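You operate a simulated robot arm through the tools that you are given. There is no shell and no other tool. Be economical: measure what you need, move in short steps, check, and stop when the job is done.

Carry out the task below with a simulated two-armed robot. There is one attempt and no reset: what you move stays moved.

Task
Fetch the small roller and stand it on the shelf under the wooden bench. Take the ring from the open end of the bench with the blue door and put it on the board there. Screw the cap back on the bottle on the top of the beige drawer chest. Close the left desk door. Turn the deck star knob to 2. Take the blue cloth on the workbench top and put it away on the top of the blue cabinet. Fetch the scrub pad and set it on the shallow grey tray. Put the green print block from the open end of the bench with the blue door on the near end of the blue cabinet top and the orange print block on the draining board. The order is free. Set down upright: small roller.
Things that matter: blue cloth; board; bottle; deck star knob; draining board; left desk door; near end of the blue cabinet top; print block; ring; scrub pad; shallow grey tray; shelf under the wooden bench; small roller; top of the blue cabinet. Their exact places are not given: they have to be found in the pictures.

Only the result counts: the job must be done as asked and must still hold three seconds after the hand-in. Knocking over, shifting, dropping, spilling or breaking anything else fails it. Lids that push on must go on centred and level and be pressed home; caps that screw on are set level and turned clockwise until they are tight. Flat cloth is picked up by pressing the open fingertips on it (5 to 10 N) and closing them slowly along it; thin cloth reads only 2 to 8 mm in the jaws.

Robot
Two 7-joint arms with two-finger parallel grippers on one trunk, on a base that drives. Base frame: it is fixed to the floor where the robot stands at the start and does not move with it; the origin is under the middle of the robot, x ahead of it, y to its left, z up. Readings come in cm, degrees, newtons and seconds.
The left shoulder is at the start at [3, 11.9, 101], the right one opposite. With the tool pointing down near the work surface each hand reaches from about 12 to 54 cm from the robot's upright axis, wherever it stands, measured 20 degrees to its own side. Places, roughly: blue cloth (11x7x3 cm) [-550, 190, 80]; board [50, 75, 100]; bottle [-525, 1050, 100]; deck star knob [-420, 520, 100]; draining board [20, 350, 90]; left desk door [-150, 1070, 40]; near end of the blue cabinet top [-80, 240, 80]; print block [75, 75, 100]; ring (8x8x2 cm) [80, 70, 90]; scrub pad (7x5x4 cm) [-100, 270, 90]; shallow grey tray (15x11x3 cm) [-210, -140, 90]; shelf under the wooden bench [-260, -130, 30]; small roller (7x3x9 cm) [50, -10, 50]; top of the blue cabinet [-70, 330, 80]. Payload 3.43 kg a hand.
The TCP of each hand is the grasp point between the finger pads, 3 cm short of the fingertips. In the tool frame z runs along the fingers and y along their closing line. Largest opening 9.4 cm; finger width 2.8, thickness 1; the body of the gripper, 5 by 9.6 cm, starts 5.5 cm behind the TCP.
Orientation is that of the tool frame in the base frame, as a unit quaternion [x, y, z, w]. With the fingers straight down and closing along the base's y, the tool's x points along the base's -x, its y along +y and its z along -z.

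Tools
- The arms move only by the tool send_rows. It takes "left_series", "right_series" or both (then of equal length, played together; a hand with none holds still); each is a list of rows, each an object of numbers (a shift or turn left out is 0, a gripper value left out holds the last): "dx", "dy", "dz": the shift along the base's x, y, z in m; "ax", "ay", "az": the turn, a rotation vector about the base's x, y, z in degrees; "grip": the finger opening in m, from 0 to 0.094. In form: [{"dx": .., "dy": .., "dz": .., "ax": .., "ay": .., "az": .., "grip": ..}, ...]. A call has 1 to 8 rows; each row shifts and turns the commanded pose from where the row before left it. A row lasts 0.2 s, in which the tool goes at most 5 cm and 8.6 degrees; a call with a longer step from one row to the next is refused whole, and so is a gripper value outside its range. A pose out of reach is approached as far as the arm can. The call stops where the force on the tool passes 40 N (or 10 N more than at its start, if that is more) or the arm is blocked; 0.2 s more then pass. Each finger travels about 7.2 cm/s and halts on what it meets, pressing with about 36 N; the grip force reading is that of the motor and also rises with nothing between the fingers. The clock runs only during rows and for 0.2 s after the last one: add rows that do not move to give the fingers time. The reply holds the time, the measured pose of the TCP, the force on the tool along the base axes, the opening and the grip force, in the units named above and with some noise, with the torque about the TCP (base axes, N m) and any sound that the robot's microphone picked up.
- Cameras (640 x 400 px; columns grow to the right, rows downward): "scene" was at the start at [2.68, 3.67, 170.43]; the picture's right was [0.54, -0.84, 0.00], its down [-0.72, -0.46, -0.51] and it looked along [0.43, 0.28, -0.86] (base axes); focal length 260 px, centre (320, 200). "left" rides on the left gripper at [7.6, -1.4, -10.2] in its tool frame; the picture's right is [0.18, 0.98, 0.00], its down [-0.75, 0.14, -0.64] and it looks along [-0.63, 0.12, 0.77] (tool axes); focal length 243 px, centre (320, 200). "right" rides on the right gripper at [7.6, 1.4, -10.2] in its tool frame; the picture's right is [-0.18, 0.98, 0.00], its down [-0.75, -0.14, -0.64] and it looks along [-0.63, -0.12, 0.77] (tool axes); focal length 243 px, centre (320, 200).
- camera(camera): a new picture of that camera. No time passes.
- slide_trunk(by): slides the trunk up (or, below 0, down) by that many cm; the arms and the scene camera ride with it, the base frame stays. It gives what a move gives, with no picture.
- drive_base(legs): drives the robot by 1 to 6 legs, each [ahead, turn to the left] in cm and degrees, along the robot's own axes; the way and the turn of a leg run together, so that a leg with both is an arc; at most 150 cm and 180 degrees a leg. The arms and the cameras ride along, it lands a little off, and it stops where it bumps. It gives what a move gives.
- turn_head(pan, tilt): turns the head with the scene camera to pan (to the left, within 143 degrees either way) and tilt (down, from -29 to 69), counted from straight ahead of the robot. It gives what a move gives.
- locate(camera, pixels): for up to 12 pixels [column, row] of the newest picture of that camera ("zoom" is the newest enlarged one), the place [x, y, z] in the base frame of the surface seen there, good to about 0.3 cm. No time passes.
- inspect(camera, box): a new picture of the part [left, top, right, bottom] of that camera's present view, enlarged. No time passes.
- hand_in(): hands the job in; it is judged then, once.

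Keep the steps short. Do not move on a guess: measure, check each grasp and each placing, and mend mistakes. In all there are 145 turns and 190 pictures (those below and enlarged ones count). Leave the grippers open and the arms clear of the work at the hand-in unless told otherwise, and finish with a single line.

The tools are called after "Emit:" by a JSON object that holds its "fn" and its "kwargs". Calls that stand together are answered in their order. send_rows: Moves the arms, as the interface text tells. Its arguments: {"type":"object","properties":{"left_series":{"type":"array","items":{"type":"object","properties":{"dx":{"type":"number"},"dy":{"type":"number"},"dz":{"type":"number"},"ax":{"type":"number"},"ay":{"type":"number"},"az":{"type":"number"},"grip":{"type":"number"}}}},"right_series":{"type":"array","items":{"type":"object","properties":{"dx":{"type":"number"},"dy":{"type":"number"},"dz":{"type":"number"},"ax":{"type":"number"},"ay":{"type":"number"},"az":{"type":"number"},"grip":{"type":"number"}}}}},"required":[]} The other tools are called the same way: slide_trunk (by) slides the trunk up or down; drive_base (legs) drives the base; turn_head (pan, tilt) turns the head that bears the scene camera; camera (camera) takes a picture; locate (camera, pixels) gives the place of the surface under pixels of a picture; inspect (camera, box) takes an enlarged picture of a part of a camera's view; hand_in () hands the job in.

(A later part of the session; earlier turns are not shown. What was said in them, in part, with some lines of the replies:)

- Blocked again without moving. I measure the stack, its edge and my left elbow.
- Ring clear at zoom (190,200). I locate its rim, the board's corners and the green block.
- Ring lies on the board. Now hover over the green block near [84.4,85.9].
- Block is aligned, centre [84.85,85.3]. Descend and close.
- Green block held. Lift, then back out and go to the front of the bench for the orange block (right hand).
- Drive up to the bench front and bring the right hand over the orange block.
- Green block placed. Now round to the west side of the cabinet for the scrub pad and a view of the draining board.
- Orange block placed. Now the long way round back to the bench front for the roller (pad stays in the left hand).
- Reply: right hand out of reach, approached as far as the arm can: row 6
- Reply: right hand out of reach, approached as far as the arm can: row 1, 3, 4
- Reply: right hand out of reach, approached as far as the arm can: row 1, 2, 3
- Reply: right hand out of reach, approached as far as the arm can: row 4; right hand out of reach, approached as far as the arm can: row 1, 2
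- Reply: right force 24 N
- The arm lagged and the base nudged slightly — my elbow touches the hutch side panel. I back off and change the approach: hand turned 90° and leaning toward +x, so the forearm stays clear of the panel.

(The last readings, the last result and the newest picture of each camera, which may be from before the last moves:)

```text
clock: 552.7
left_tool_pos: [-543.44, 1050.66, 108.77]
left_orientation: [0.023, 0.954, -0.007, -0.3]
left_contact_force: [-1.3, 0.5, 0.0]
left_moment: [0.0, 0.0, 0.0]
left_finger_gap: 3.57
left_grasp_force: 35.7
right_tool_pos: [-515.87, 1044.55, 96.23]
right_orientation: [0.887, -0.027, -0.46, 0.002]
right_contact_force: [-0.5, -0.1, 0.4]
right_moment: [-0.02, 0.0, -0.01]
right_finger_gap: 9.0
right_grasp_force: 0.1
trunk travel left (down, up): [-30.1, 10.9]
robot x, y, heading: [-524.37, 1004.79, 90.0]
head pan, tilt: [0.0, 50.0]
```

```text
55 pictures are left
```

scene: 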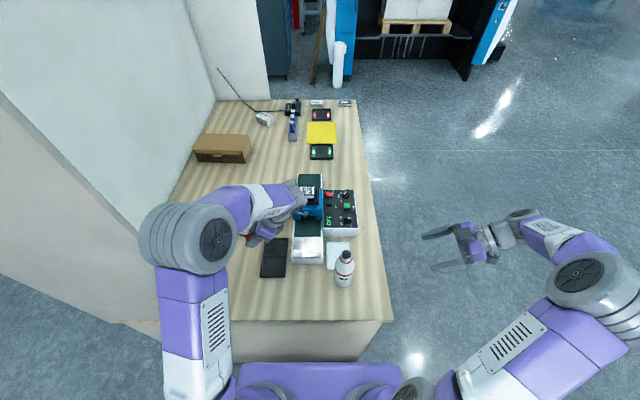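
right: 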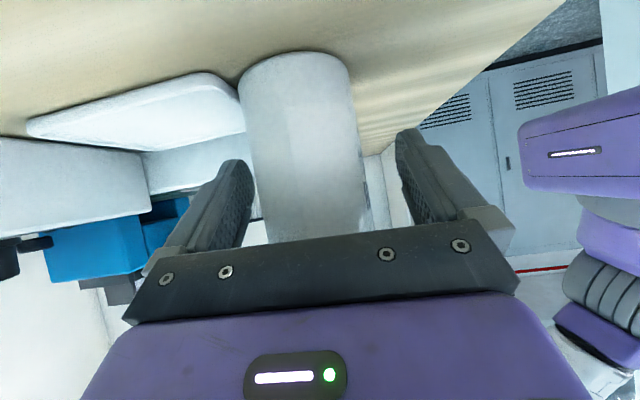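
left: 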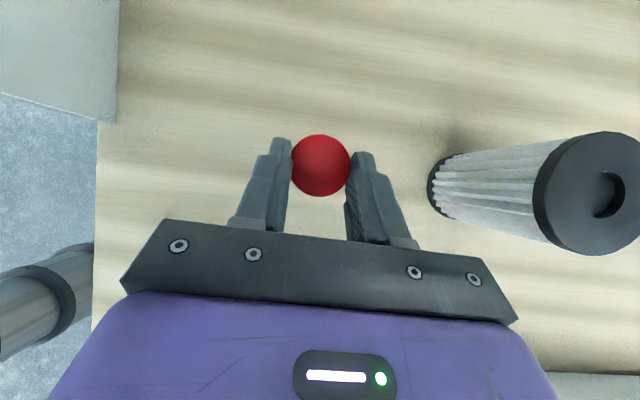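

Emit:
{"fn": "send_rows", "kwargs": {"right_series": [{"dy": 0.003}, {"grip": 0.075}, {"grip": 0.065}, {"grip": 0.055}, {"grip": 0.05}, {"grip": 0.048}, {}]}}

Emit:
{"fn": "inspect", "kwargs": {"camera": "scene", "box": [290, 220, 430, 320]}}

Emit:
{"fn": "locate", "kwargs": {"camera": "zoom", "pixels": [[245, 145], [225, 150], [268, 150], [245, 165], [245, 130]]}}

```text
clock: 554.3
left_tool_pos: [-543.47, 1050.65, 108.69]
left_orientation: [0.022, 0.954, -0.008, -0.3]
left_contact_force: [-0.1, -0.5, 0.4]
left_moment: [0.0, 0.03, -0.03]
left_finger_gap: 3.57
left_grasp_force: 35.3
right_tool_pos: [-515.79, 1044.99, 96.22]
right_orientation: [0.887, -0.026, -0.461, 0.003]
right_contact_force: [1.3, 2.9, 2.0]
right_moment: [0.02, 0.01, -0.01]
right_finger_gap: 6.31
right_grasp_force: 35.7
trunk travel left (down, up): [-30.1, 10.9]
robot x, y, heading: [-524.15, 1004.85, 89.9]
head pan, tilt: [0.0, 50.0]
```

```text
4.00 times, centred on (360, 270) of scene
```

zoom: 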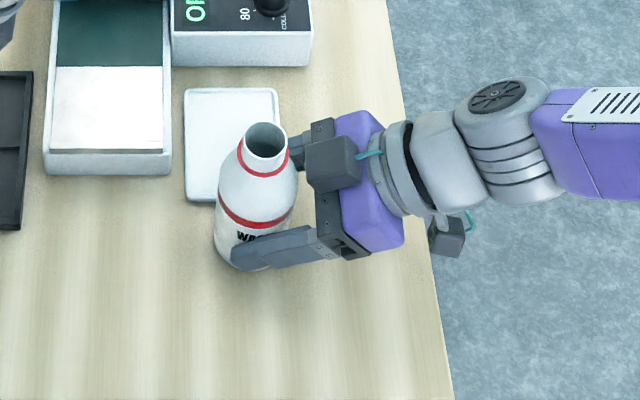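

```text
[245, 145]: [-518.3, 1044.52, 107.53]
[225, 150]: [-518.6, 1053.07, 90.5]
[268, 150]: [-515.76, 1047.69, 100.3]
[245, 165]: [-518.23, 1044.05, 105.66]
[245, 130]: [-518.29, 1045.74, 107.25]
```

Emit:
{"fn": "locate", "kwargs": {"camera": "zoom", "pixels": [[246, 141], [286, 141], [248, 135], [284, 150], [264, 160], [266, 124], [250, 152], [282, 133]]}}

Emit:
{"fn": "inspect", "kwargs": {"camera": "scene", "box": [330, 240, 370, 270]}}

```text
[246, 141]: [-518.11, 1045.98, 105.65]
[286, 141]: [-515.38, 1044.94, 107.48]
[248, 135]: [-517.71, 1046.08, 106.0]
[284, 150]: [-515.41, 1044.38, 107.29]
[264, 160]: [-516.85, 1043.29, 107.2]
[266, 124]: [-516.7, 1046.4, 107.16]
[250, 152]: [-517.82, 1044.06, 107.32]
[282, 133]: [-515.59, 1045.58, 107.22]
```

```text
13.33 times, centred on (350, 255) of scene
```

zoom: 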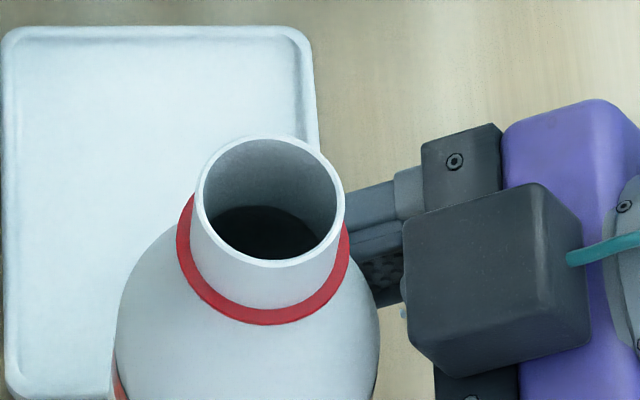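

Emit:
{"fn": "locate", "kwargs": {"camera": "zoom", "pixels": [[199, 200], [341, 208], [270, 262], [268, 139], [215, 235], [325, 165], [325, 240], [212, 163]]}}

```text
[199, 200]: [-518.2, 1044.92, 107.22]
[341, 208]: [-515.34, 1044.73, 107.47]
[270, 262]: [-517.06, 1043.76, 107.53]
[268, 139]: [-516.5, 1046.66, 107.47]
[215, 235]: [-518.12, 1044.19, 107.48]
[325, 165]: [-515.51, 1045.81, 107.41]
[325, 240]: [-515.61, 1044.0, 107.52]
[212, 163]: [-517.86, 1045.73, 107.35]
```

Neck centre [-516.77,1045.0], rim z 107.45. I check the right hand's top parts for clearance with the leaning left hand.

Emit:
{"fn": "locate", "kwargs": {"camera": "zoom", "pixels": [[470, 220], [470, 300], [540, 200], [560, 120], [600, 130], [460, 160], [620, 250], [410, 240]]}}

Emit:
{"fn": "camera", "kwargs": {"camera": "left"}}

```text
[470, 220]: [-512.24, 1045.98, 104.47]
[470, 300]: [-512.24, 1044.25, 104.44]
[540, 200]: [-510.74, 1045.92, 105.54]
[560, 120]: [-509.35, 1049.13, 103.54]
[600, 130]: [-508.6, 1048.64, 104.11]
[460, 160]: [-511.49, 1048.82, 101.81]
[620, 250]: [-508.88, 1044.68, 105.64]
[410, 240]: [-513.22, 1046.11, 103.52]
```

```text
52 pictures are left
```

left: 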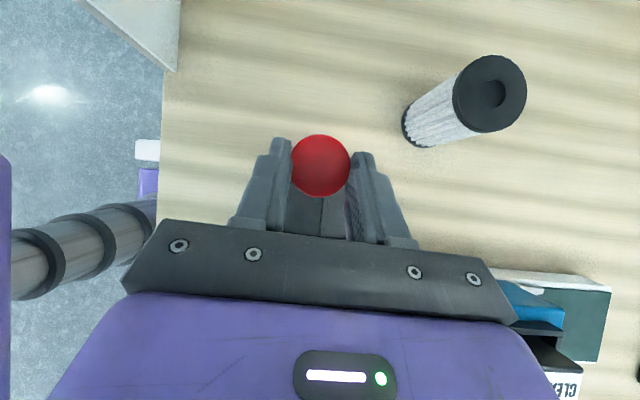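

Clearance is fine. Carry the cap above the neck (TCP → [-515.6,1045.05,117]).

Emit:
{"fn": "send_rows", "kwargs": {"left_series": [{"dz": 0.045}, {"dz": 0.04, "dx": 0.01}, {"dx": 0.04, "dy": -0.009}, {"dx": 0.04, "dy": -0.009}, {"dx": 0.04, "dy": -0.009}, {"dx": 0.04, "dy": -0.009}, {"dx": 0.04, "dy": -0.01}, {"dx": 0.04, "dy": -0.01}]}}

Emit:
{"fn": "send_rows", "kwargs": {"left_series": [{"dx": 0.029}, {}]}}

Emit:
{"fn": "camera", "kwargs": {"camera": "left"}}

Emit:
{"fn": "inspect", "kwargs": {"camera": "scene", "box": [280, 190, 440, 310]}}

```text
clock: 556.1
left_tool_pos: [-518.14, 1045.19, 117.27]
left_orientation: [0.023, 0.954, -0.007, -0.3]
left_contact_force: [0.0, 0.2, 0.7]
left_moment: [0.01, 0.01, 0.01]
left_finger_gap: 3.56
left_grasp_force: 36.4
right_tool_pos: [-515.83, 1044.89, 96.17]
right_orientation: [0.887, -0.026, -0.461, 0.002]
right_contact_force: [2.1, 0.0, 3.0]
right_moment: [-0.24, -0.11, 0.08]
right_finger_gap: 6.31
right_grasp_force: 35.7
trunk travel left (down, up): [-30.1, 10.9]
robot x, y, heading: [-524.34, 1004.91, 89.9]
head pan, tilt: [0.0, 50.0]
```

```text
clock: 556.7
left_tool_pos: [-515.41, 1045.15, 117.26]
left_orientation: [0.023, 0.954, -0.007, -0.299]
left_contact_force: [-0.6, 0.3, -0.8]
left_moment: [0.03, -0.01, -0.02]
left_finger_gap: 3.58
left_grasp_force: 36.1
right_tool_pos: [-515.82, 1044.93, 96.1]
right_orientation: [0.888, -0.026, -0.46, 0.002]
right_contact_force: [1.2, 0.4, 1.5]
right_moment: [-0.11, 0.0, 0.0]
right_finger_gap: 6.27
right_grasp_force: 36.3
trunk travel left (down, up): [-30.1, 10.9]
robot x, y, heading: [-524.2, 1004.83, 90.1]
head pan, tilt: [0.0, 50.0]
```

```text
51 pictures are left
```

left: 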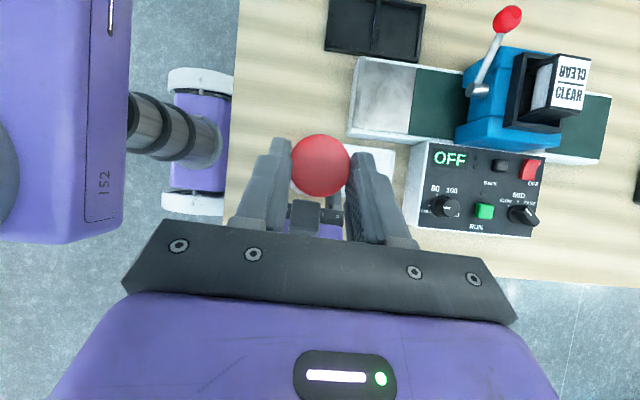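

```text
3.33 times, centred on (360, 250) of scene
```

zoom: 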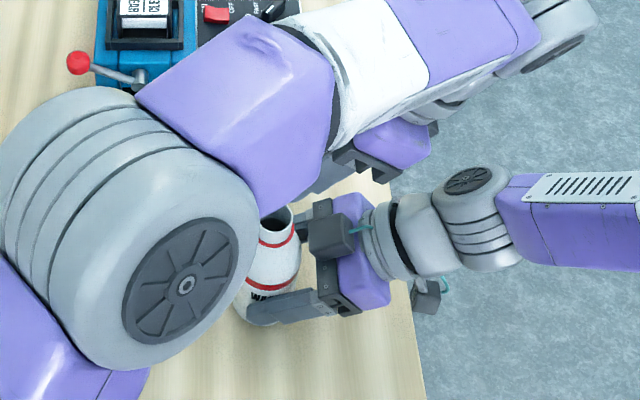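

Emit:
{"fn": "locate", "kwargs": {"camera": "left", "pixels": [[320, 163], [320, 138], [320, 192], [295, 165], [346, 165]]}}

```text
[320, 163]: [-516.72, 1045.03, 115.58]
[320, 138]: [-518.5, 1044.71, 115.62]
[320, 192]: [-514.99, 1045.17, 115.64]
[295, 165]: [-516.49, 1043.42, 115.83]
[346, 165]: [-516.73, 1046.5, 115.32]
```

Cap centre [-516.74,1045.0] is exactly over the neck. Lower, last part slowly.

Emit:
{"fn": "send_rows", "kwargs": {"left_series": [{"dz": -0.03}, {"dz": -0.024}, {"dz": -0.003}, {"dz": -0.002}, {"dz": -0.002}, {}]}}

```text
clock: 558.1
left_tool_pos: [-515.72, 1045.07, 111.21]
left_orientation: [0.023, 0.953, -0.008, -0.3]
left_contact_force: [-0.3, -0.3, 0.0]
left_moment: [0.01, 0.02, 0.0]
left_finger_gap: 3.55
left_grasp_force: 36.0
right_tool_pos: [-515.76, 1044.93, 96.05]
right_orientation: [0.887, -0.026, -0.461, 0.002]
right_contact_force: [2.6, 1.2, 1.2]
right_moment: [-0.09, -0.05, 0.03]
right_finger_gap: 6.28
right_grasp_force: 35.7
trunk travel left (down, up): [-30.1, 10.9]
robot x, y, heading: [-523.94, 1004.42, 90.0]
head pan, tilt: [0.0, 50.0]
```

Emit:
{"fn": "send_rows", "kwargs": {"left_series": [{"dz": -0.002}, {"dz": -0.002}, {"dz": -0.002}, {"dz": -0.002}, {}]}}

```text
clock: 559.3
left_tool_pos: [-515.61, 1044.99, 110.3]
left_orientation: [0.022, 0.954, -0.009, -0.3]
left_contact_force: [-0.1, -0.4, 0.6]
left_moment: [-0.01, 0.02, 0.01]
left_finger_gap: 3.58
left_grasp_force: 35.7
right_tool_pos: [-515.81, 1045.08, 96.19]
right_orientation: [0.887, -0.026, -0.461, 0.002]
right_contact_force: [1.9, 0.7, 0.9]
right_moment: [-0.02, -0.01, -0.01]
right_finger_gap: 6.29
right_grasp_force: 35.9
trunk travel left (down, up): [-30.1, 10.9]
robot x, y, heading: [-524.3, 1004.68, 90.0]
head pan, tilt: [0.0, 50.0]
```

Still no contact – the cap slides over the neck. Continue gently.

Emit:
{"fn": "send_rows", "kwargs": {"left_series": [{"dz": -0.002}, {"dz": -0.002}, {"dz": -0.002}, {"dz": -0.002}, {"dz": -0.002}, {}]}}

Emit:
{"fn": "camera", "kwargs": {"camera": "left"}}

```text
clock: 560.7
left_tool_pos: [-515.62, 1045.05, 109.52]
left_orientation: [0.023, 0.953, -0.005, -0.301]
left_contact_force: [1.9, -0.6, 22.2]
left_moment: [0.24, 0.08, -0.02]
left_finger_gap: 3.55
left_grasp_force: 35.5
right_tool_pos: [-515.81, 1044.93, 96.19]
right_orientation: [0.888, -0.024, -0.459, 0.003]
right_contact_force: [-1.9, 5.0, -1.9]
right_moment: [0.21, -0.06, -0.04]
right_finger_gap: 6.28
right_grasp_force: 35.9
trunk travel left (down, up): [-30.1, 10.9]
robot x, y, heading: [-523.81, 1004.36, 90.1]
head pan, tilt: [0.0, 50.0]
```

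```text
49 pictures are left
```

left: 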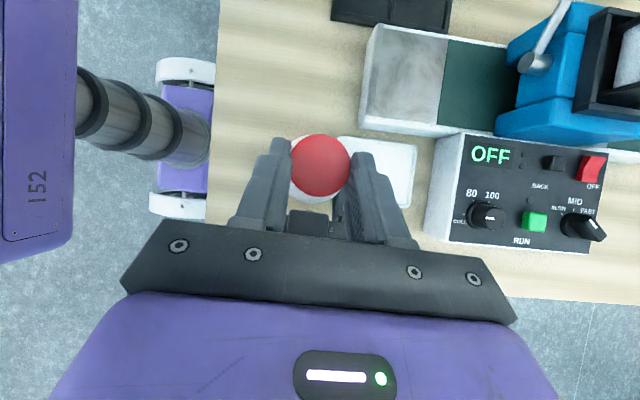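

Contact at 22 N: the cap sits on the neck, level. Release, rise, straighten the hand, and turn it to +80° so that I have a long clockwise stroke.

Emit:
{"fn": "send_rows", "kwargs": {"left_series": [{"dz": 0.001}, {"grip": 0.045}, {"grip": 0.055}, {"dz": 0.03}, {"dz": 0.04}, {"ay": -7, "dx": -0.004}, {"ay": -7, "dx": -0.004}, {"ay": -7, "dx": -0.0037}]}}

Emit:
{"fn": "send_rows", "kwargs": {"left_series": [{"ay": -7}, {"ay": -7}, {"az": 8.2}, {"az": 8.2}, {"az": 8.2}, {"az": 8.2}, {"az": 8.2}, {"az": 8.2}]}}

Emit:
{"fn": "send_rows", "kwargs": {"left_series": [{"az": 8.2}, {"az": 8.2}, {"az": 8.2}, {"az": 8.2}, {"az": 8.2}, {"az": 8.2}, {"az": 8.2}, {"az": 8.2}]}}

Emit:
{"fn": "send_rows", "kwargs": {"left_series": [{"az": 8.2}, {"az": 8.2}, {"az": 8.2}, {"az": 8.2}, {"az": 8.2}, {"az": 8.2}, {}]}}

Emit:
{"fn": "camera", "kwargs": {"camera": "left"}}

```text
clock: 562.5
left_tool_pos: [-516.83, 1045.17, 116.64]
left_orientation: [0.025, 0.992, -0.001, -0.12]
left_contact_force: [0.5, -0.5, 0.1]
left_moment: [-0.04, 0.01, -0.01]
left_finger_gap: 5.51
left_grasp_force: 0.0
right_tool_pos: [-515.83, 1045.05, 96.24]
right_orientation: [0.888, -0.026, -0.459, 0.002]
right_contact_force: [-0.4, 0.0, 0.7]
right_moment: [0.09, 0.04, -0.02]
right_finger_gap: 6.25
right_grasp_force: 36.1
trunk travel left (down, up): [-30.1, 10.9]
robot x, y, heading: [-524.09, 1004.78, 90.2]
head pan, tilt: [0.0, 50.0]
```

```text
clock: 564.3
left_tool_pos: [-516.74, 1045.05, 116.53]
left_orientation: [-0.396, 0.918, 0.001, 0.0]
left_contact_force: [-0.2, -0.7, -0.3]
left_moment: [0.0, 0.0, -0.03]
left_finger_gap: 5.51
left_grasp_force: 0.1
right_tool_pos: [-515.76, 1044.92, 96.21]
right_orientation: [0.887, -0.025, -0.461, 0.003]
right_contact_force: [1.5, -0.2, 4.0]
right_moment: [0.21, -0.04, -0.04]
right_finger_gap: 6.24
right_grasp_force: 36.3
trunk travel left (down, up): [-30.1, 10.9]
robot x, y, heading: [-524.0, 1004.74, 89.9]
head pan, tilt: [0.0, 50.0]
```

```text
clock: 566.1
left_tool_pos: [-516.7, 1045.08, 116.29]
left_orientation: [0.83, -0.558, -0.001, -0.001]
left_contact_force: [0.0, -0.2, 0.6]
left_moment: [-0.02, 0.01, -0.01]
left_finger_gap: 5.52
left_grasp_force: 0.1
right_tool_pos: [-515.9, 1045.01, 96.21]
right_orientation: [0.887, -0.026, -0.46, 0.003]
right_contact_force: [2.5, -0.3, 3.2]
right_moment: [0.21, -0.08, -0.06]
right_finger_gap: 6.26
right_grasp_force: 36.6
trunk travel left (down, up): [-30.1, 10.9]
robot x, y, heading: [-524.37, 1004.82, 89.9]
head pan, tilt: [0.0, 50.0]
```

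```text
clock: 567.7
left_tool_pos: [-516.74, 1045.17, 116.45]
left_orientation: [0.987, -0.163, 0.0, 0.0]
left_contact_force: [-0.7, -0.1, -0.7]
left_moment: [-0.01, -0.04, 0.0]
left_finger_gap: 5.47
left_grasp_force: 0.0
right_tool_pos: [-515.95, 1044.93, 96.2]
right_orientation: [0.887, -0.026, -0.461, 0.002]
right_contact_force: [1.6, 0.2, 2.2]
right_moment: [0.15, -0.02, -0.05]
right_finger_gap: 6.23
right_grasp_force: 36.1
trunk travel left (down, up): [-30.1, 10.9]
robot x, y, heading: [-524.24, 1004.56, 90.1]
head pan, tilt: [0.0, 50.0]
```

```text
48 pictures are left
```

left: 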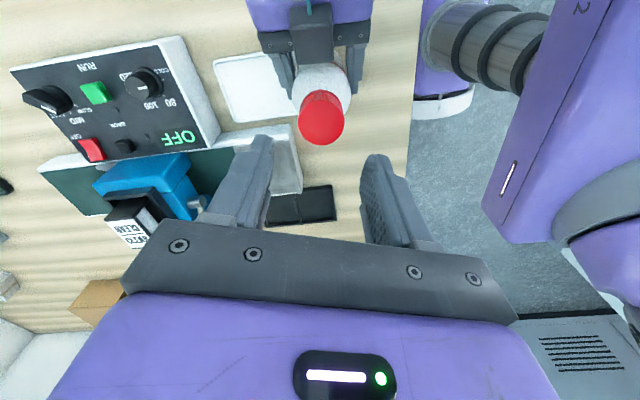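

Emit:
{"fn": "locate", "kwargs": {"camera": "left", "pixels": [[322, 117], [303, 117], [341, 117], [322, 97], [322, 138]]}}

```text
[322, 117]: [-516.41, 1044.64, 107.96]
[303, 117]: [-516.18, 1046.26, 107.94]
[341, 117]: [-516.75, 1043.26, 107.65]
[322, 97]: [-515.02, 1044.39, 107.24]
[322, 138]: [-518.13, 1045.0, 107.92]
```

Cap sits at z 105.8–108. Lower the upright hand, grip and begin turning clockwise.

Emit:
{"fn": "send_rows", "kwargs": {"left_series": [{"dz": -0.035}, {"dz": -0.033, "dy": -0.001}, {"grip": 0.04}, {"grip": 0.03}, {"grip": 0.028}, {}]}}

Emit:
{"fn": "send_rows", "kwargs": {"left_series": [{"az": -8.2, "dz": -0.0004}, {"az": -8.2, "dz": -0.0004}, {"az": -8.2, "dz": -0.0004}, {"az": -8.2, "dz": -0.0004}, {"az": -8.2, "dz": -0.0004}, {"az": -8.2, "dz": -0.0004}, {"az": -8.2, "dz": -0.0004}, {"az": -8.2, "dz": -0.0004}]}}

Emit:
{"fn": "send_rows", "kwargs": {"left_series": [{"az": -8.2, "dz": -0.0004}, {"az": -8.2, "dz": -0.0004}, {"az": -8.2, "dz": -0.0004}, {"az": -8.2, "dz": -0.0004}, {"az": -8.2, "dz": -0.0004}, {"az": -8.2, "dz": -0.0004}, {"az": -8.2, "dz": -0.0004}, {"az": -8.2, "dz": -0.0004}]}}

```text
clock: 569.1
left_tool_pos: [-516.87, 1045.04, 109.7]
left_orientation: [0.987, -0.163, -0.001, 0.0]
left_contact_force: [1.5, 1.6, 0.1]
left_moment: [0.03, -0.03, -0.01]
left_finger_gap: 3.58
left_grasp_force: 35.8
right_tool_pos: [-515.86, 1044.98, 96.13]
right_orientation: [0.887, -0.025, -0.46, 0.003]
right_contact_force: [2.6, -2.4, 1.7]
right_moment: [0.35, -0.05, 0.01]
right_finger_gap: 6.2
right_grasp_force: 36.1
trunk travel left (down, up): [-30.1, 10.9]
robot x, y, heading: [-524.0, 1004.43, 89.7]
head pan, tilt: [0.0, 50.0]
```

```text
clock: 570.9
left_tool_pos: [-516.85, 1044.9, 109.53]
left_orientation: [0.741, -0.672, 0.0, -0.001]
left_contact_force: [-7.6, -4.6, 24.4]
left_moment: [-0.16, 0.32, -0.02]
left_finger_gap: 3.54
left_grasp_force: 36.0
right_tool_pos: [-515.84, 1044.89, 96.21]
right_orientation: [0.888, -0.026, -0.459, 0.002]
right_contact_force: [6.6, 3.6, -4.5]
right_moment: [-0.13, 0.78, -0.04]
right_finger_gap: 6.22
right_grasp_force: 36.1
trunk travel left (down, up): [-30.1, 10.9]
robot x, y, heading: [-524.37, 1004.63, 90.1]
head pan, tilt: [0.0, 50.0]
```

```text
clock: 571.7
left_tool_pos: [-516.83, 1044.9, 109.53]
left_orientation: [-0.587, 0.809, 0.002, 0.002]
left_contact_force: [-3.1, -3.2, 11.8]
left_moment: [-0.18, 0.16, -0.02]
left_finger_gap: 3.56
left_grasp_force: 36.0
right_tool_pos: [-515.74, 1044.93, 96.3]
right_orientation: [0.888, -0.027, -0.46, 0.001]
right_contact_force: [2.3, -1.3, 2.7]
right_moment: [-0.17, 0.28, 0.03]
right_finger_gap: 6.21
right_grasp_force: 36.3
trunk travel left (down, up): [-30.1, 10.9]
robot x, y, heading: [-524.2, 1004.89, 90.2]
head pan, tilt: [0.0, 50.0]
stopped in row 4 (left hand): the force on the tool passed its limit at 40 N (the readings are from after the stop); the commanded pose is now the measured one
```

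Pressing a bit too hard; continue the turn without extra push.

Emit:
{"fn": "send_rows", "kwargs": {"left_series": [{"az": -8.2}, {"az": -8.2}, {"az": -8.2}, {"az": -8.2}, {"az": -8.2}, {"az": -8.2}, {"az": -8.2}, {"az": -8.2}]}}

Emit:
{"fn": "camera", "kwargs": {"camera": "left"}}

```text
clock: 573.5
left_tool_pos: [-516.93, 1044.93, 109.47]
left_orientation: [-0.054, 0.999, 0.001, 0.001]
left_contact_force: [-9.9, 4.6, 13.8]
left_moment: [0.19, 0.28, 0.0]
left_finger_gap: 3.54
left_grasp_force: 36.1
right_tool_pos: [-515.67, 1044.87, 96.04]
right_orientation: [0.889, -0.026, -0.458, 0.001]
right_contact_force: [11.7, -5.6, 10.0]
right_moment: [0.69, 0.56, 0.04]
right_finger_gap: 6.18
right_grasp_force: 36.1
trunk travel left (down, up): [-30.1, 10.9]
robot x, y, heading: [-524.36, 1004.65, 89.7]
head pan, tilt: [0.0, 50.0]
```

```text
47 pictures are left
```

left: 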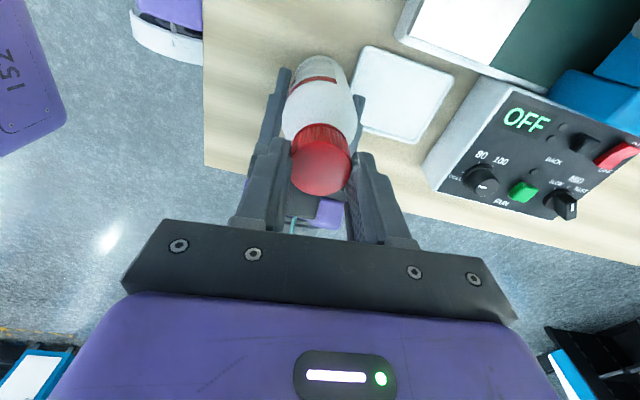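

No torque yet after 155°. Do another stroke: open, turn back in place, regrip, turn clockwise again.

Emit:
{"fn": "send_rows", "kwargs": {"left_series": [{"grip": 0.05}, {"grip": 0.052, "dz": 0.001}, {"az": 8.2}, {"az": 8.2}, {"az": 8.2}, {"az": 8.2}, {"az": 8.2}, {"az": 8.2}]}}

Emit:
{"fn": "send_rows", "kwargs": {"left_series": [{"az": 8.2}, {"az": 8.2}, {"az": 8.2}, {"az": 8.2}, {"az": 8.2}, {"az": 8.2}, {"az": 8.2}, {"az": 8.2}]}}

Emit:
{"fn": "send_rows", "kwargs": {"left_series": [{"az": 8.2}, {"az": 8.2}, {"az": 8.2}, {"az": 8.2}, {"az": 8.2}, {"grip": 0.035}, {"grip": 0.028}, {}]}}

Emit:
{"fn": "send_rows", "kwargs": {"left_series": [{"az": -8.2}, {"az": -8.2}, {"az": -8.2}, {"az": -8.2}, {"az": -8.2}, {"az": -8.2}, {"az": -8.2}, {"az": -8.2}]}}

Emit:
{"fn": "send_rows", "kwargs": {"left_series": [{"az": -8.2}, {"az": -8.2}, {"az": -8.2}, {"az": -8.2}, {"az": -8.2}, {"az": -8.2}, {"az": -8.2}, {"az": -8.2}]}}

```text
clock: 575.3
left_tool_pos: [-516.87, 1044.83, 109.46]
left_orientation: [-0.466, 0.885, 0.001, 0.001]
left_contact_force: [0.2, 0.4, 0.0]
left_moment: [0.03, 0.0, -0.03]
left_finger_gap: 5.21
left_grasp_force: 0.0
right_tool_pos: [-515.72, 1044.93, 96.13]
right_orientation: [0.887, -0.025, -0.461, 0.002]
right_contact_force: [0.8, -2.9, 11.2]
right_moment: [0.06, -0.15, -0.02]
right_finger_gap: 6.21
right_grasp_force: 35.8
trunk travel left (down, up): [-30.1, 10.9]
robot x, y, heading: [-524.27, 1004.8, 90.0]
head pan, tilt: [0.0, 50.0]
```

```text
clock: 577.1
left_tool_pos: [-516.96, 1044.91, 109.5]
left_orientation: [0.871, -0.492, -0.002, 0.0]
left_contact_force: [0.9, 0.4, 0.1]
left_moment: [-0.01, -0.01, -0.01]
left_finger_gap: 5.19
left_grasp_force: 0.2
right_tool_pos: [-515.93, 1044.95, 96.15]
right_orientation: [0.888, -0.027, -0.459, 0.001]
right_contact_force: [-0.7, -2.5, 10.3]
right_moment: [0.08, -0.01, 0.0]
right_finger_gap: 6.17
right_grasp_force: 36.3
trunk travel left (down, up): [-30.1, 10.9]
robot x, y, heading: [-524.33, 1004.59, 89.8]
head pan, tilt: [0.0, 50.0]
```

```text
clock: 578.9
left_tool_pos: [-516.76, 1044.88, 109.44]
left_orientation: [0.988, -0.156, 0.0, -0.001]
left_contact_force: [1.7, 4.3, -0.5]
left_moment: [0.16, -0.11, -0.01]
left_finger_gap: 3.56
left_grasp_force: 35.7
right_tool_pos: [-515.73, 1044.92, 96.19]
right_orientation: [0.888, -0.026, -0.459, 0.001]
right_contact_force: [-1.2, -6.4, 9.6]
right_moment: [0.6, -0.23, 0.06]
right_finger_gap: 6.16
right_grasp_force: 35.6
trunk travel left (down, up): [-30.1, 10.9]
robot x, y, heading: [-524.24, 1004.57, 89.8]
head pan, tilt: [0.0, 50.0]
```

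```text
clock: 580.7
left_tool_pos: [-516.82, 1044.88, 109.36]
left_orientation: [0.744, -0.668, 0.0, -0.001]
left_contact_force: [-2.7, 0.0, -2.2]
left_moment: [-0.04, 0.06, 0.01]
left_finger_gap: 3.58
left_grasp_force: 36.7
right_tool_pos: [-515.67, 1045.01, 96.13]
right_orientation: [0.888, -0.026, -0.459, 0.001]
right_contact_force: [-0.6, -2.5, 5.8]
right_moment: [-0.23, 0.2, -0.01]
right_finger_gap: 6.15
right_grasp_force: 36.3
trunk travel left (down, up): [-30.1, 10.9]
robot x, y, heading: [-523.9, 1004.26, 90.1]
head pan, tilt: [0.0, 50.0]
```

```text
clock: 582.5
left_tool_pos: [-516.88, 1045.15, 109.44]
left_orientation: [-0.266, 0.964, 0.002, 0.002]
left_contact_force: [-9.1, 3.5, -4.3]
left_moment: [0.18, 0.26, 0.93]
left_finger_gap: 3.56
left_grasp_force: 35.4
right_tool_pos: [-515.72, 1045.07, 96.18]
right_orientation: [0.888, -0.027, -0.459, 0.0]
right_contact_force: [12.3, 0.3, 10.6]
right_moment: [0.63, 0.57, -0.91]
right_finger_gap: 6.07
right_grasp_force: 36.5
trunk travel left (down, up): [-30.1, 10.9]
robot x, y, heading: [-524.09, 1004.35, 90.2]
head pan, tilt: [0.0, 50.0]
```

Torque has risen to 0.93 N·m (and -0.91 on the holding hand): the cap is getting tight. Two more small rows to confirm.

Emit:
{"fn": "send_rows", "kwargs": {"left_series": [{"az": -5}, {"az": -5}, {"az": -5}, {}]}}

Emit:
{"fn": "camera", "kwargs": {"camera": "left"}}

```text
clock: 583.5
left_tool_pos: [-516.75, 1045.02, 109.56]
left_orientation: [-0.137, 0.991, 0.0, 0.002]
left_contact_force: [-6.8, 5.1, -0.9]
left_moment: [0.24, 0.15, 0.77]
left_finger_gap: 3.57
left_grasp_force: 36.6
right_tool_pos: [-515.77, 1045.06, 96.01]
right_orientation: [0.887, -0.026, -0.46, 0.002]
right_contact_force: [10.5, -3.4, 7.6]
right_moment: [0.59, 0.27, -0.72]
right_finger_gap: 6.1
right_grasp_force: 36.1
trunk travel left (down, up): [-30.1, 10.9]
robot x, y, heading: [-524.12, 1004.69, 89.8]
head pan, tilt: [0.0, 50.0]
```

```text
46 pictures are left
```

left: 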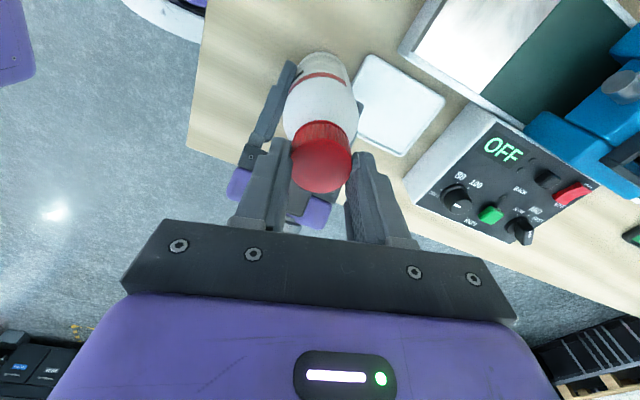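

Torque has plateaued (slip): tight. Release the left hand and rise; then open the right hand and back it out along its axis.

Emit:
{"fn": "send_rows", "kwargs": {"left_series": [{"grip": 0.045}, {"grip": 0.055}, {"dz": 0.04}, {"dz": 0.04}, {"dz": 0.03}, {}]}}

Emit:
{"fn": "send_rows", "kwargs": {"right_series": [{"grip": 0.068}, {"grip": 0.08}, {"grip": 0.09}, {"dx": 0.03, "dz": 0.02}, {"dx": 0.038, "dz": 0.026}, {"dx": 0.038, "dz": 0.026}, {"dx": 0.038, "dz": 0.026}, {"dx": 0.038, "dz": 0.026}]}}

Emit:
{"fn": "camera", "kwargs": {"camera": "right"}}

Emit:
{"fn": "inspect", "kwargs": {"camera": "scene", "box": [280, 200, 440, 310]}}

```text
clock: 584.9
left_tool_pos: [-516.59, 1045.09, 120.37]
left_orientation: [-0.136, 0.991, 0.0, 0.002]
left_contact_force: [0.6, 0.3, -0.7]
left_moment: [-0.02, -0.02, 0.0]
left_finger_gap: 5.5
left_grasp_force: 0.1
right_tool_pos: [-515.73, 1045.02, 95.98]
right_orientation: [0.888, -0.027, -0.459, 0.002]
right_contact_force: [0.1, -1.2, 0.5]
right_moment: [-0.05, -0.07, -0.01]
right_finger_gap: 6.06
right_grasp_force: 36.3
trunk travel left (down, up): [-30.1, 10.9]
robot x, y, heading: [-523.92, 1004.68, 89.8]
head pan, tilt: [0.0, 50.0]
```

```text
clock: 586.7
left_tool_pos: [-516.68, 1045.01, 120.38]
left_orientation: [-0.137, 0.991, 0.0, 0.001]
left_contact_force: [0.4, 0.6, -0.2]
left_moment: [-0.02, 0.01, -0.04]
left_finger_gap: 5.5
left_grasp_force: 0.1
right_tool_pos: [-497.34, 1044.9, 108.57]
right_orientation: [0.888, -0.025, -0.46, 0.003]
right_contact_force: [-0.2, -0.2, -0.6]
right_moment: [-0.02, -0.01, 0.02]
right_finger_gap: 8.99
right_grasp_force: 0.1
trunk travel left (down, up): [-30.1, 10.9]
robot x, y, heading: [-524.37, 1004.4, 90.0]
head pan, tilt: [0.0, 50.0]
```

```text
45 pictures are left
```

right: 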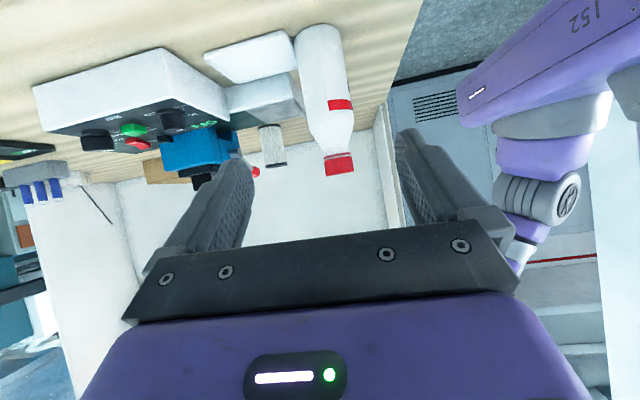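

```text
3.64 times, centred on (360, 255) of scene
```

zoom: 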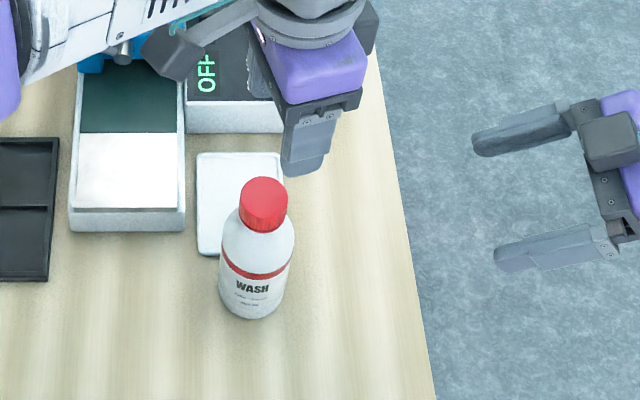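

Cap is on, level and tight; the bottle stands. Now fold both hands upright, leave the chest and go look at the desk door.

Emit:
{"fn": "send_rows", "kwargs": {"left_series": [{"az": 8}, {"az": 8}, {"az": 8}, {"az": 8}, {"az": 8}, {"az": 8}, {"az": 8}, {"az": 8}], "right_series": [{"dx": 0.03, "ay": -7}, {"dx": 0.03, "ay": -7}, {"ay": -7}, {"ay": -7}, {"ay": -7}, {"ay": -7}, {"ay": -7}, {"ay": -6}]}}

Emit:
{"fn": "drive_base", "kwargs": {"legs": [[-40, 0], [0, -82], [150, 0], [100, 0]]}}

Emit:
{"fn": "turn_head", "kwargs": {"pan": 15, "tilt": 30}}

Emit:
{"fn": "camera", "kwargs": {"camera": "scene"}}

```text
clock: 588.5
left_tool_pos: [-516.86, 1044.98, 120.36]
left_orientation: [-0.642, 0.766, 0.0, 0.002]
left_contact_force: [0.1, -0.3, -0.4]
left_moment: [0.03, 0.02, -0.03]
left_finger_gap: 5.51
left_grasp_force: 0.0
right_tool_pos: [-491.52, 1045.01, 108.55]
right_orientation: [1.0, -0.025, 0.004, -0.012]
right_contact_force: [-0.3, 0.0, 0.3]
right_moment: [-0.01, -0.01, -0.01]
right_finger_gap: 9.0
right_grasp_force: 0.0
trunk travel left (down, up): [-30.1, 10.9]
robot x, y, heading: [-524.34, 1005.06, 90.1]
head pan, tilt: [0.0, 50.0]
```

```text
clock: 606.3
left_tool_pos: [-236.6, 996.69, 120.4]
left_orientation: [0.023, 1.0, 0.0, 0.001]
left_contact_force: [0.4, 0.2, 0.1]
left_moment: [0.0, -0.01, 0.04]
left_finger_gap: 5.51
left_grasp_force: 0.0
right_tool_pos: [-233.41, 971.58, 108.4]
right_orientation: [0.736, -0.677, 0.01, -0.006]
right_contact_force: [0.1, -0.1, 0.1]
right_moment: [-0.04, -0.02, -0.01]
right_finger_gap: 8.99
right_grasp_force: 0.1
trunk travel left (down, up): [-30.1, 10.9]
robot x, y, heading: [-278.03, 998.88, 7.5]
head pan, tilt: [0.0, 50.0]
```

```text
clock: 607.2
left_tool_pos: [-236.49, 996.7, 120.45]
left_orientation: [0.023, 1.0, 0.0, 0.0]
left_contact_force: [0.1, 0.1, 0.2]
left_moment: [-0.01, 0.0, 0.01]
left_finger_gap: 5.47
left_grasp_force: 0.1
right_tool_pos: [-233.36, 971.59, 108.39]
right_orientation: [0.736, -0.677, 0.009, -0.006]
right_contact_force: [0.3, 0.4, 0.2]
right_moment: [0.01, 0.03, 0.04]
right_finger_gap: 8.99
right_grasp_force: 0.1
trunk travel left (down, up): [-30.1, 10.9]
robot x, y, heading: [-277.22, 998.64, 7.6]
head pan, tilt: [15.0, 30.0]
```

```text
43 pictures are left
```

scene: 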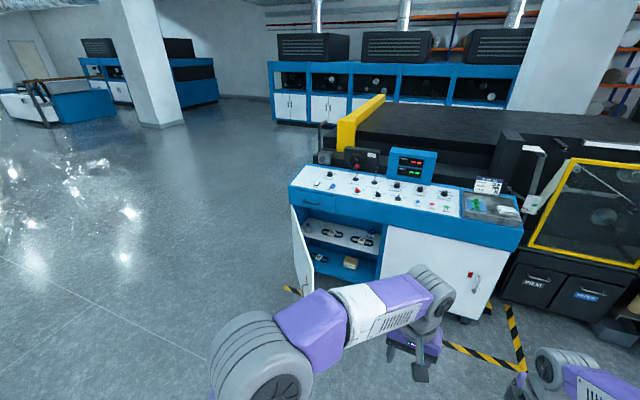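

Emit:
{"fn": "inspect", "kwargs": {"camera": "scene", "box": [270, 170, 420, 310]}}

Emit:
{"fn": "locate", "kwargs": {"camera": "scene", "pixels": [[296, 225], [308, 280], [294, 260], [310, 250], [385, 240], [383, 275], [450, 250], [303, 205], [480, 300], [340, 212], [312, 262], [322, 270]]}}

```text
2.86 times, centred on (345, 240) of scene
```

zoom: 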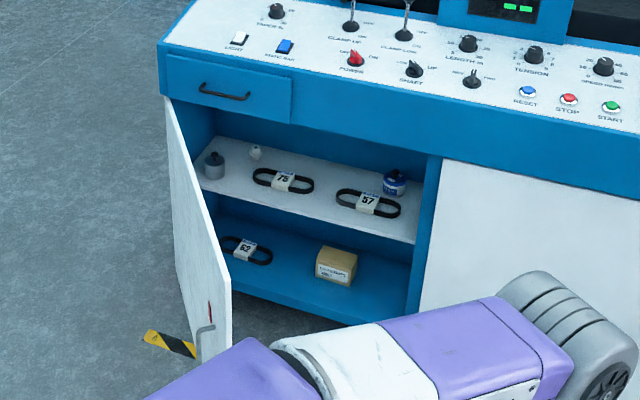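

```text
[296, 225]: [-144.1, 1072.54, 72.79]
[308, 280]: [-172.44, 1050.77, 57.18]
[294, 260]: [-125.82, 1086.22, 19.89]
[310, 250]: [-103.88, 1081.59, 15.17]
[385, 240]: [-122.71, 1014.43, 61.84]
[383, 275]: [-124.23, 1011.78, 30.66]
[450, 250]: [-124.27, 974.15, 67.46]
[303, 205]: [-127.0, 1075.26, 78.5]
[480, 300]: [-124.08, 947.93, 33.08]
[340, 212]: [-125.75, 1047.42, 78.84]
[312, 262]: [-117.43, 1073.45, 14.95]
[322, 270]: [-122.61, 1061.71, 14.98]
```

Desk front is the plane x≈-125; the left door (hinge [-125.5,1087], free edge ≈[-176,1047], z 10–75) stands open ~52°. I'll push its outer face with the closed left fingers held forward and low, driving in +x. First line up at y≈1054 and set the arm.

Emit:
{"fn": "drive_base", "kwargs": {"legs": [[0, 82.4], [55, 0], [0, -90]]}}

Emit:
{"fn": "slide_trunk", "kwargs": {"by": -29}}

Emit:
{"fn": "send_rows", "kwargs": {"left_series": [{"dx": 0.03, "dz": -0.02, "ay": -7, "grip": 0.0}, {"dx": 0.03, "dz": -0.02, "ay": -7}, {"dx": 0.03, "dz": -0.03, "ay": -7}, {"dx": 0.03, "dz": -0.03, "ay": -7}, {"dx": 0.03, "dz": -0.035, "ay": -7}, {"dx": 0.03, "dz": -0.035, "ay": -7}, {"dx": 0.03, "dz": -0.035, "ay": -7}, {"dx": 0.03, "dz": -0.035, "ay": -6}], "right_series": [{"dx": -0.03}, {"dx": -0.03}, {"dx": -0.03}, {"dx": -0.03}, {}, {}, {}, {}]}}

Emit:
{"fn": "turn_head", "kwargs": {"pan": 0, "tilt": 30}}

Emit:
{"fn": "camera", "kwargs": {"camera": "scene"}}

```text
clock: 617.6
left_tool_pos: [-237.41, 1045.97, 120.57]
left_orientation: [0.083, 0.997, 0.0, 0.001]
left_contact_force: [-0.9, 1.3, 0.3]
left_moment: [0.02, -0.02, -0.02]
left_finger_gap: 5.49
left_grasp_force: 0.1
right_tool_pos: [-237.12, 1020.66, 108.4]
right_orientation: [-0.694, 0.72, -0.009, 0.005]
right_contact_force: [0.3, 0.8, -0.3]
right_moment: [0.0, 0.0, 0.03]
right_finger_gap: 9.01
right_grasp_force: 0.1
trunk travel left (down, up): [-30.1, 10.9]
robot x, y, heading: [-277.79, 1052.95, 0.9]
head pan, tilt: [15.0, 30.0]
```

```text
clock: 620.5
left_tool_pos: [-237.37, 1045.89, 91.37]
left_orientation: [0.082, 0.997, 0.0, 0.0]
left_contact_force: [-0.9, 0.5, 0.3]
left_moment: [0.01, -0.05, 0.01]
left_finger_gap: 5.51
left_grasp_force: 0.1
right_tool_pos: [-237.03, 1020.68, 79.44]
right_orientation: [-0.694, 0.719, -0.008, 0.005]
right_contact_force: [0.1, 0.1, 0.2]
right_moment: [-0.03, -0.01, 0.02]
right_finger_gap: 9.0
right_grasp_force: 0.1
trunk travel left (down, up): [-1.1, 39.9]
robot x, y, heading: [-277.68, 1052.67, 0.9]
head pan, tilt: [15.0, 30.0]
```

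```text
clock: 622.4
left_tool_pos: [-213.16, 1046.06, 67.32]
left_orientation: [0.074, 0.883, 0.037, 0.463]
left_contact_force: [0.0, 0.5, 0.8]
left_moment: [0.0, -0.01, 0.0]
left_finger_gap: 0.03
left_grasp_force: 32.7
right_tool_pos: [-249.01, 1020.71, 79.33]
right_orientation: [-0.694, 0.72, -0.009, 0.005]
right_contact_force: [-0.1, -0.3, -0.3]
right_moment: [0.01, -0.02, 0.01]
right_finger_gap: 9.0
right_grasp_force: 0.0
trunk travel left (down, up): [-1.1, 39.9]
robot x, y, heading: [-277.99, 1052.72, 1.0]
head pan, tilt: [15.0, 30.0]
```

```text
clock: 623.1
left_tool_pos: [-213.18, 1046.17, 67.31]
left_orientation: [0.073, 0.883, 0.038, 0.461]
left_contact_force: [0.0, 0.8, -0.7]
left_moment: [0.02, 0.02, 0.01]
left_finger_gap: 0.01
left_grasp_force: 32.8
right_tool_pos: [-249.05, 1020.81, 79.38]
right_orientation: [-0.694, 0.72, -0.009, 0.006]
right_contact_force: [0.6, -0.3, 0.0]
right_moment: [-0.02, 0.01, -0.02]
right_finger_gap: 9.02
right_grasp_force: 0.1
trunk travel left (down, up): [-1.1, 39.9]
robot x, y, heading: [-277.53, 1052.99, 0.7]
head pan, tilt: [0.0, 30.0]
```

```text
41 pictures are left
```

scene: 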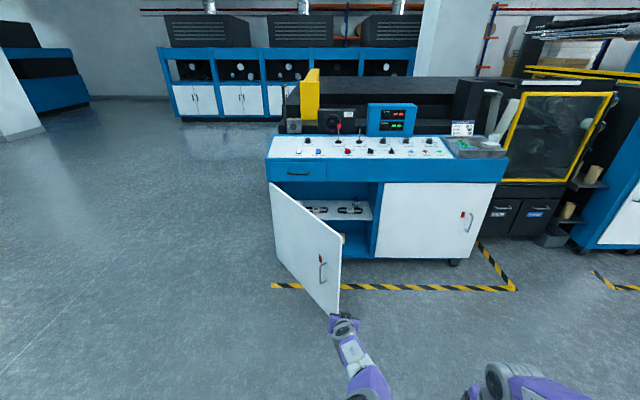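

Emit:
{"fn": "locate", "kwargs": {"camera": "scene", "pixels": [[338, 240], [337, 308], [272, 190], [277, 265], [322, 270], [300, 235], [290, 175], [330, 195]]}}

```text
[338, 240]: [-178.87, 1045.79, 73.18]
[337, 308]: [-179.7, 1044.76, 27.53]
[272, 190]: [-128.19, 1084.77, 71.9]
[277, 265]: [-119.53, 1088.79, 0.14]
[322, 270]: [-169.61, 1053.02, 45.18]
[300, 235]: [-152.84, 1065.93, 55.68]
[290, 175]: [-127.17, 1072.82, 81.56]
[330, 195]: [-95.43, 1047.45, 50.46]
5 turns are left
```

Door's free edge is at [-179,1045]. Few turns remain, so in one go: shift the hand to y≈1058, drive in pushing the door, press the last centimetres with the arm, and look.

Emit:
{"fn": "send_rows", "kwargs": {"left_series": [{"dy": 0.04}, {"dy": 0.04}, {"dy": 0.035}, {}]}}

Emit:
{"fn": "drive_base", "kwargs": {"legs": [[45, 0], [30, 0]]}}

Emit:
{"fn": "drive_base", "kwargs": {"legs": [[8, 0]]}}

Emit:
{"fn": "send_rows", "kwargs": {"left_series": [{"dx": 0.006}, {"dx": 0.006}, {"dx": 0.006}, {"dx": 0.006}, {"dx": 0.006}, {}]}}

Emit:
{"fn": "camera", "kwargs": {"camera": "scene"}}

Emit:
{"fn": "locate", "kwargs": {"camera": "scene", "pixels": [[320, 230], [350, 230], [290, 230], [300, 260], [340, 270], [400, 230], [260, 230], [370, 260]]}}

```text
clock: 624.1
left_tool_pos: [-213.29, 1057.42, 67.16]
left_orientation: [0.074, 0.883, 0.038, 0.461]
left_contact_force: [0.5, -0.2, 0.1]
left_moment: [0.02, 0.03, 0.01]
left_finger_gap: 0.01
left_grasp_force: 33.2
right_tool_pos: [-249.11, 1020.73, 79.34]
right_orientation: [-0.693, 0.721, -0.009, 0.006]
right_contact_force: [0.1, -0.1, -1.2]
right_moment: [0.04, -0.01, -0.03]
right_finger_gap: 9.01
right_grasp_force: 0.1
trunk travel left (down, up): [-1.1, 39.9]
robot x, y, heading: [-277.96, 1052.96, 0.7]
head pan, tilt: [0.0, 30.0]
```

```text
clock: 628.5
left_tool_pos: [-138.56, 1058.29, 67.14]
left_orientation: [0.073, 0.884, 0.038, 0.461]
left_contact_force: [0.4, -0.3, -0.1]
left_moment: [0.0, -0.02, 0.02]
left_finger_gap: 0.0
left_grasp_force: 32.6
right_tool_pos: [-174.32, 1021.71, 79.33]
right_orientation: [-0.694, 0.72, -0.009, 0.005]
right_contact_force: [-0.1, -0.2, 0.6]
right_moment: [-0.01, 0.05, 0.0]
right_finger_gap: 8.99
right_grasp_force: 0.0
trunk travel left (down, up): [-1.1, 39.9]
robot x, y, heading: [-202.81, 1053.86, 0.9]
head pan, tilt: [0.0, 30.0]
```

```text
clock: 629.5
left_tool_pos: [-130.69, 1058.56, 67.17]
left_orientation: [0.073, 0.883, 0.039, 0.461]
left_contact_force: [0.3, 0.5, -0.1]
left_moment: [0.0, 0.01, -0.03]
left_finger_gap: 0.0
left_grasp_force: 32.9
right_tool_pos: [-166.44, 1021.84, 79.43]
right_orientation: [-0.694, 0.72, -0.009, 0.005]
right_contact_force: [0.8, -0.3, 0.0]
right_moment: [-0.02, 0.01, 0.01]
right_finger_gap: 9.0
right_grasp_force: 0.2
trunk travel left (down, up): [-1.1, 39.9]
robot x, y, heading: [-194.88, 1054.0, 0.9]
head pan, tilt: [0.0, 30.0]
```

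```text
clock: 630.9
left_tool_pos: [-127.68, 1058.49, 67.25]
left_orientation: [0.073, 0.884, 0.039, 0.461]
left_contact_force: [-1.8, 1.4, 0.6]
left_moment: [0.02, -0.03, 0.02]
left_finger_gap: 0.0
left_grasp_force: 32.9
right_tool_pos: [-166.38, 1021.8, 79.36]
right_orientation: [-0.695, 0.719, -0.009, 0.005]
right_contact_force: [0.9, -0.3, 0.0]
right_moment: [0.0, 0.01, -0.01]
right_finger_gap: 8.99
right_grasp_force: 0.0
trunk travel left (down, up): [-1.1, 39.9]
robot x, y, heading: [-195.42, 1053.68, 1.0]
head pan, tilt: [0.0, 30.0]
```

```text
40 pictures are left
```

scene: 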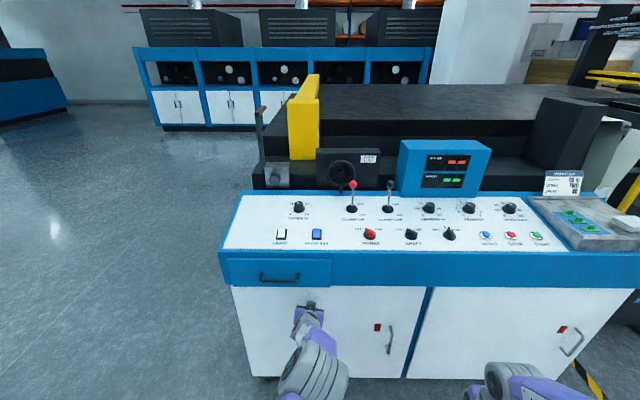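

```text
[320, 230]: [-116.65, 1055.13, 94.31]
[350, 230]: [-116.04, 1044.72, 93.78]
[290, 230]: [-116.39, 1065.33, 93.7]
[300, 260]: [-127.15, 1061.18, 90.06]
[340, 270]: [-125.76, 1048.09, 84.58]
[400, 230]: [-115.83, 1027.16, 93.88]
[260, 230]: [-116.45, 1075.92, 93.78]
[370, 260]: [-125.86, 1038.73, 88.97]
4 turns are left
```

The door looks closed. I press on until the force rises and compare the door faces.

Emit:
{"fn": "send_rows", "kwargs": {"left_series": [{"dx": 0.004}, {"dx": 0.004}, {"dx": 0.004}, {"dx": 0.004}, {"dx": 0.004}, {"dx": 0.004}, {}]}}

Emit:
{"fn": "camera", "kwargs": {"camera": "scene"}}

Emit:
{"fn": "locate", "kwargs": {"camera": "scene", "pixels": [[400, 310], [400, 350], [370, 300], [345, 300], [360, 350], [440, 310], [440, 350], [500, 320], [260, 310], [420, 320]]}}

Emit:
{"fn": "inspect", "kwargs": {"camera": "scene", "box": [330, 270, 480, 385]}}

```text
clock: 631.5
left_tool_pos: [-127.72, 1058.47, 67.22]
left_orientation: [0.073, 0.885, 0.038, 0.459]
left_contact_force: [-24.4, 1.7, 13.4]
left_moment: [0.02, -0.33, 0.14]
left_finger_gap: 0.0
left_grasp_force: 32.7
right_tool_pos: [-166.68, 1021.9, 79.37]
right_orientation: [-0.695, 0.719, -0.011, 0.007]
right_contact_force: [0.1, 0.6, 1.1]
right_moment: [-0.02, 0.01, 0.0]
right_finger_gap: 8.97
right_grasp_force: 0.0
trunk travel left (down, up): [-1.1, 39.9]
robot x, y, heading: [-195.31, 1053.6, 0.9]
head pan, tilt: [0.0, 30.0]
stopped in row 2 (left hand): the force on the tool passed its limit at 46 N (the readings are from after the stop); the commanded pose is now the measured one
```

```text
39 pictures are left
```

scene: 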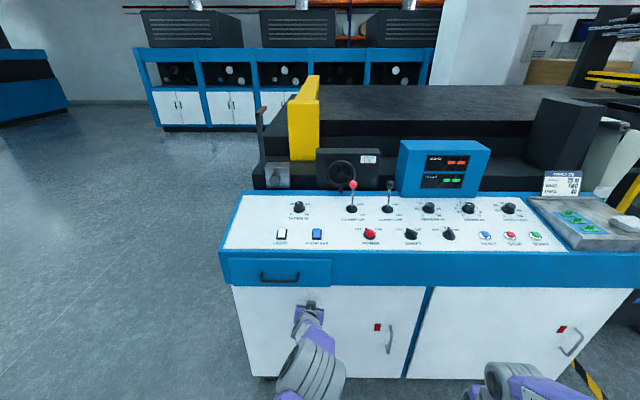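

```text
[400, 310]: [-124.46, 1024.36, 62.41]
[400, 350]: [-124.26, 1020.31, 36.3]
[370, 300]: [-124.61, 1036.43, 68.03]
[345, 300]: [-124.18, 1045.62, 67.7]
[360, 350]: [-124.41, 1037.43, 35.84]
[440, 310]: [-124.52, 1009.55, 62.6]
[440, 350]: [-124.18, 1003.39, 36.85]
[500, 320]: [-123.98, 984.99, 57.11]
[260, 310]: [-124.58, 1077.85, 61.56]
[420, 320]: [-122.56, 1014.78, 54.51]
```

```text
3.48 times, centred on (405, 328) of scene
3 turns are left
```

zoom: 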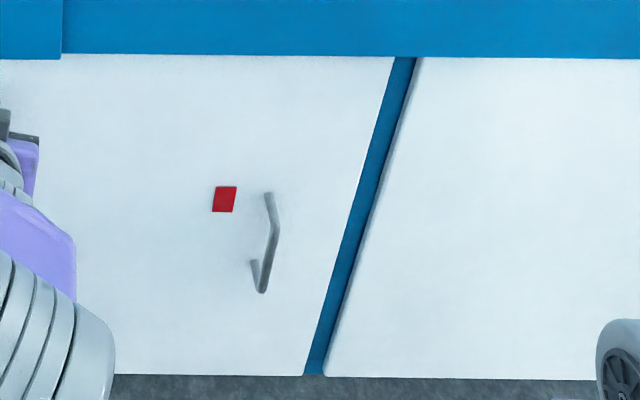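

Both doors are flush at x≈-124.4: closed. I ease off, back away, open the grippers and check once more.

Emit:
{"fn": "send_rows", "kwargs": {"left_series": [{"dx": -0.01}, {"dx": -0.03}, {}]}}

Emit:
{"fn": "drive_base", "kwargs": {"legs": [[-60, 0]]}}

Emit:
{"fn": "send_rows", "kwargs": {"left_series": [{"grip": 0.05}, {"grip": 0.09}, {"grip": 0.09}, {}]}}

Emit:
{"fn": "camera", "kwargs": {"camera": "scene"}}

Emit:
{"fn": "locate", "kwargs": {"camera": "scene", "pixels": [[340, 240], [355, 230], [300, 240], [375, 230], [420, 240]]}}

```text
clock: 632.3
left_tool_pos: [-131.53, 1058.51, 66.95]
left_orientation: [0.073, 0.885, 0.038, 0.458]
left_contact_force: [0.2, -0.6, -0.5]
left_moment: [-0.01, 0.04, 0.02]
left_finger_gap: 0.0
left_grasp_force: 33.2
right_tool_pos: [-166.43, 1021.76, 79.46]
right_orientation: [-0.695, 0.719, -0.008, 0.005]
right_contact_force: [0.7, 0.1, -0.3]
right_moment: [0.02, -0.01, 0.0]
right_finger_gap: 9.02
right_grasp_force: 0.0
trunk travel left (down, up): [-1.1, 39.9]
robot x, y, heading: [-195.0, 1053.77, 0.8]
head pan, tilt: [0.0, 30.0]
```

```text
clock: 635.7
left_tool_pos: [-192.52, 1057.57, 66.93]
left_orientation: [0.073, 0.885, 0.039, 0.457]
left_contact_force: [-0.7, -0.1, -0.6]
left_moment: [0.0, 0.01, 0.01]
left_finger_gap: 0.0
left_grasp_force: 32.7
right_tool_pos: [-227.47, 1020.95, 79.3]
right_orientation: [-0.694, 0.72, -0.009, 0.006]
right_contact_force: [0.2, 0.0, 0.8]
right_moment: [0.02, 0.01, 0.01]
right_finger_gap: 8.97
right_grasp_force: 0.0
trunk travel left (down, up): [-1.1, 39.9]
robot x, y, heading: [-256.21, 1053.4, 1.1]
head pan, tilt: [0.0, 30.0]
```

```text
clock: 636.7
left_tool_pos: [-192.55, 1057.47, 66.85]
left_orientation: [0.073, 0.885, 0.038, 0.457]
left_contact_force: [-0.8, 0.2, 0.1]
left_moment: [0.07, 0.0, -0.05]
left_finger_gap: 8.99
left_grasp_force: 0.1
right_tool_pos: [-227.59, 1020.91, 79.41]
right_orientation: [-0.695, 0.719, -0.009, 0.006]
right_contact_force: [0.2, -0.1, 0.0]
right_moment: [-0.02, 0.01, -0.03]
right_finger_gap: 9.01
right_grasp_force: 0.0
trunk travel left (down, up): [-1.1, 39.9]
robot x, y, heading: [-256.4, 1052.74, 1.0]
head pan, tilt: [0.0, 30.0]
```

```text
37 pictures are left
```

scene: 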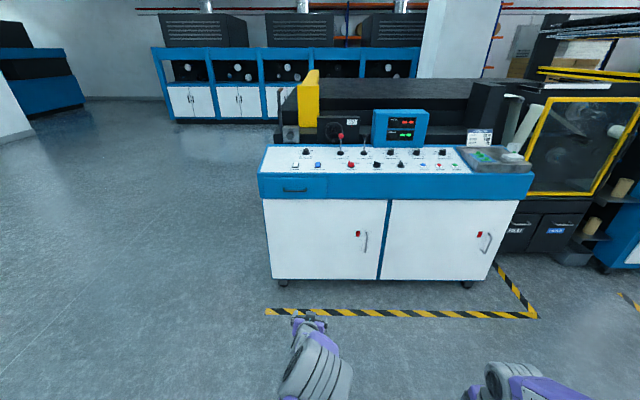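

```text
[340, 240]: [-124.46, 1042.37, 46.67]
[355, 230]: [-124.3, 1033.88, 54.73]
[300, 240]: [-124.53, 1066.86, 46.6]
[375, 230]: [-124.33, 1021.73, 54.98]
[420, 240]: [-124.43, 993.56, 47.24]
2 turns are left
```

The door stays closed, the grippers are open and the arms are clear. I hand in.

Emit:
{"fn": "hand_in", "kwargs": {}}

```text
The job is handed in.
```

I did all nine parts of the job and handed it in; each was checked where it was done, but I did not go back and re-check the earlier ones at the end.
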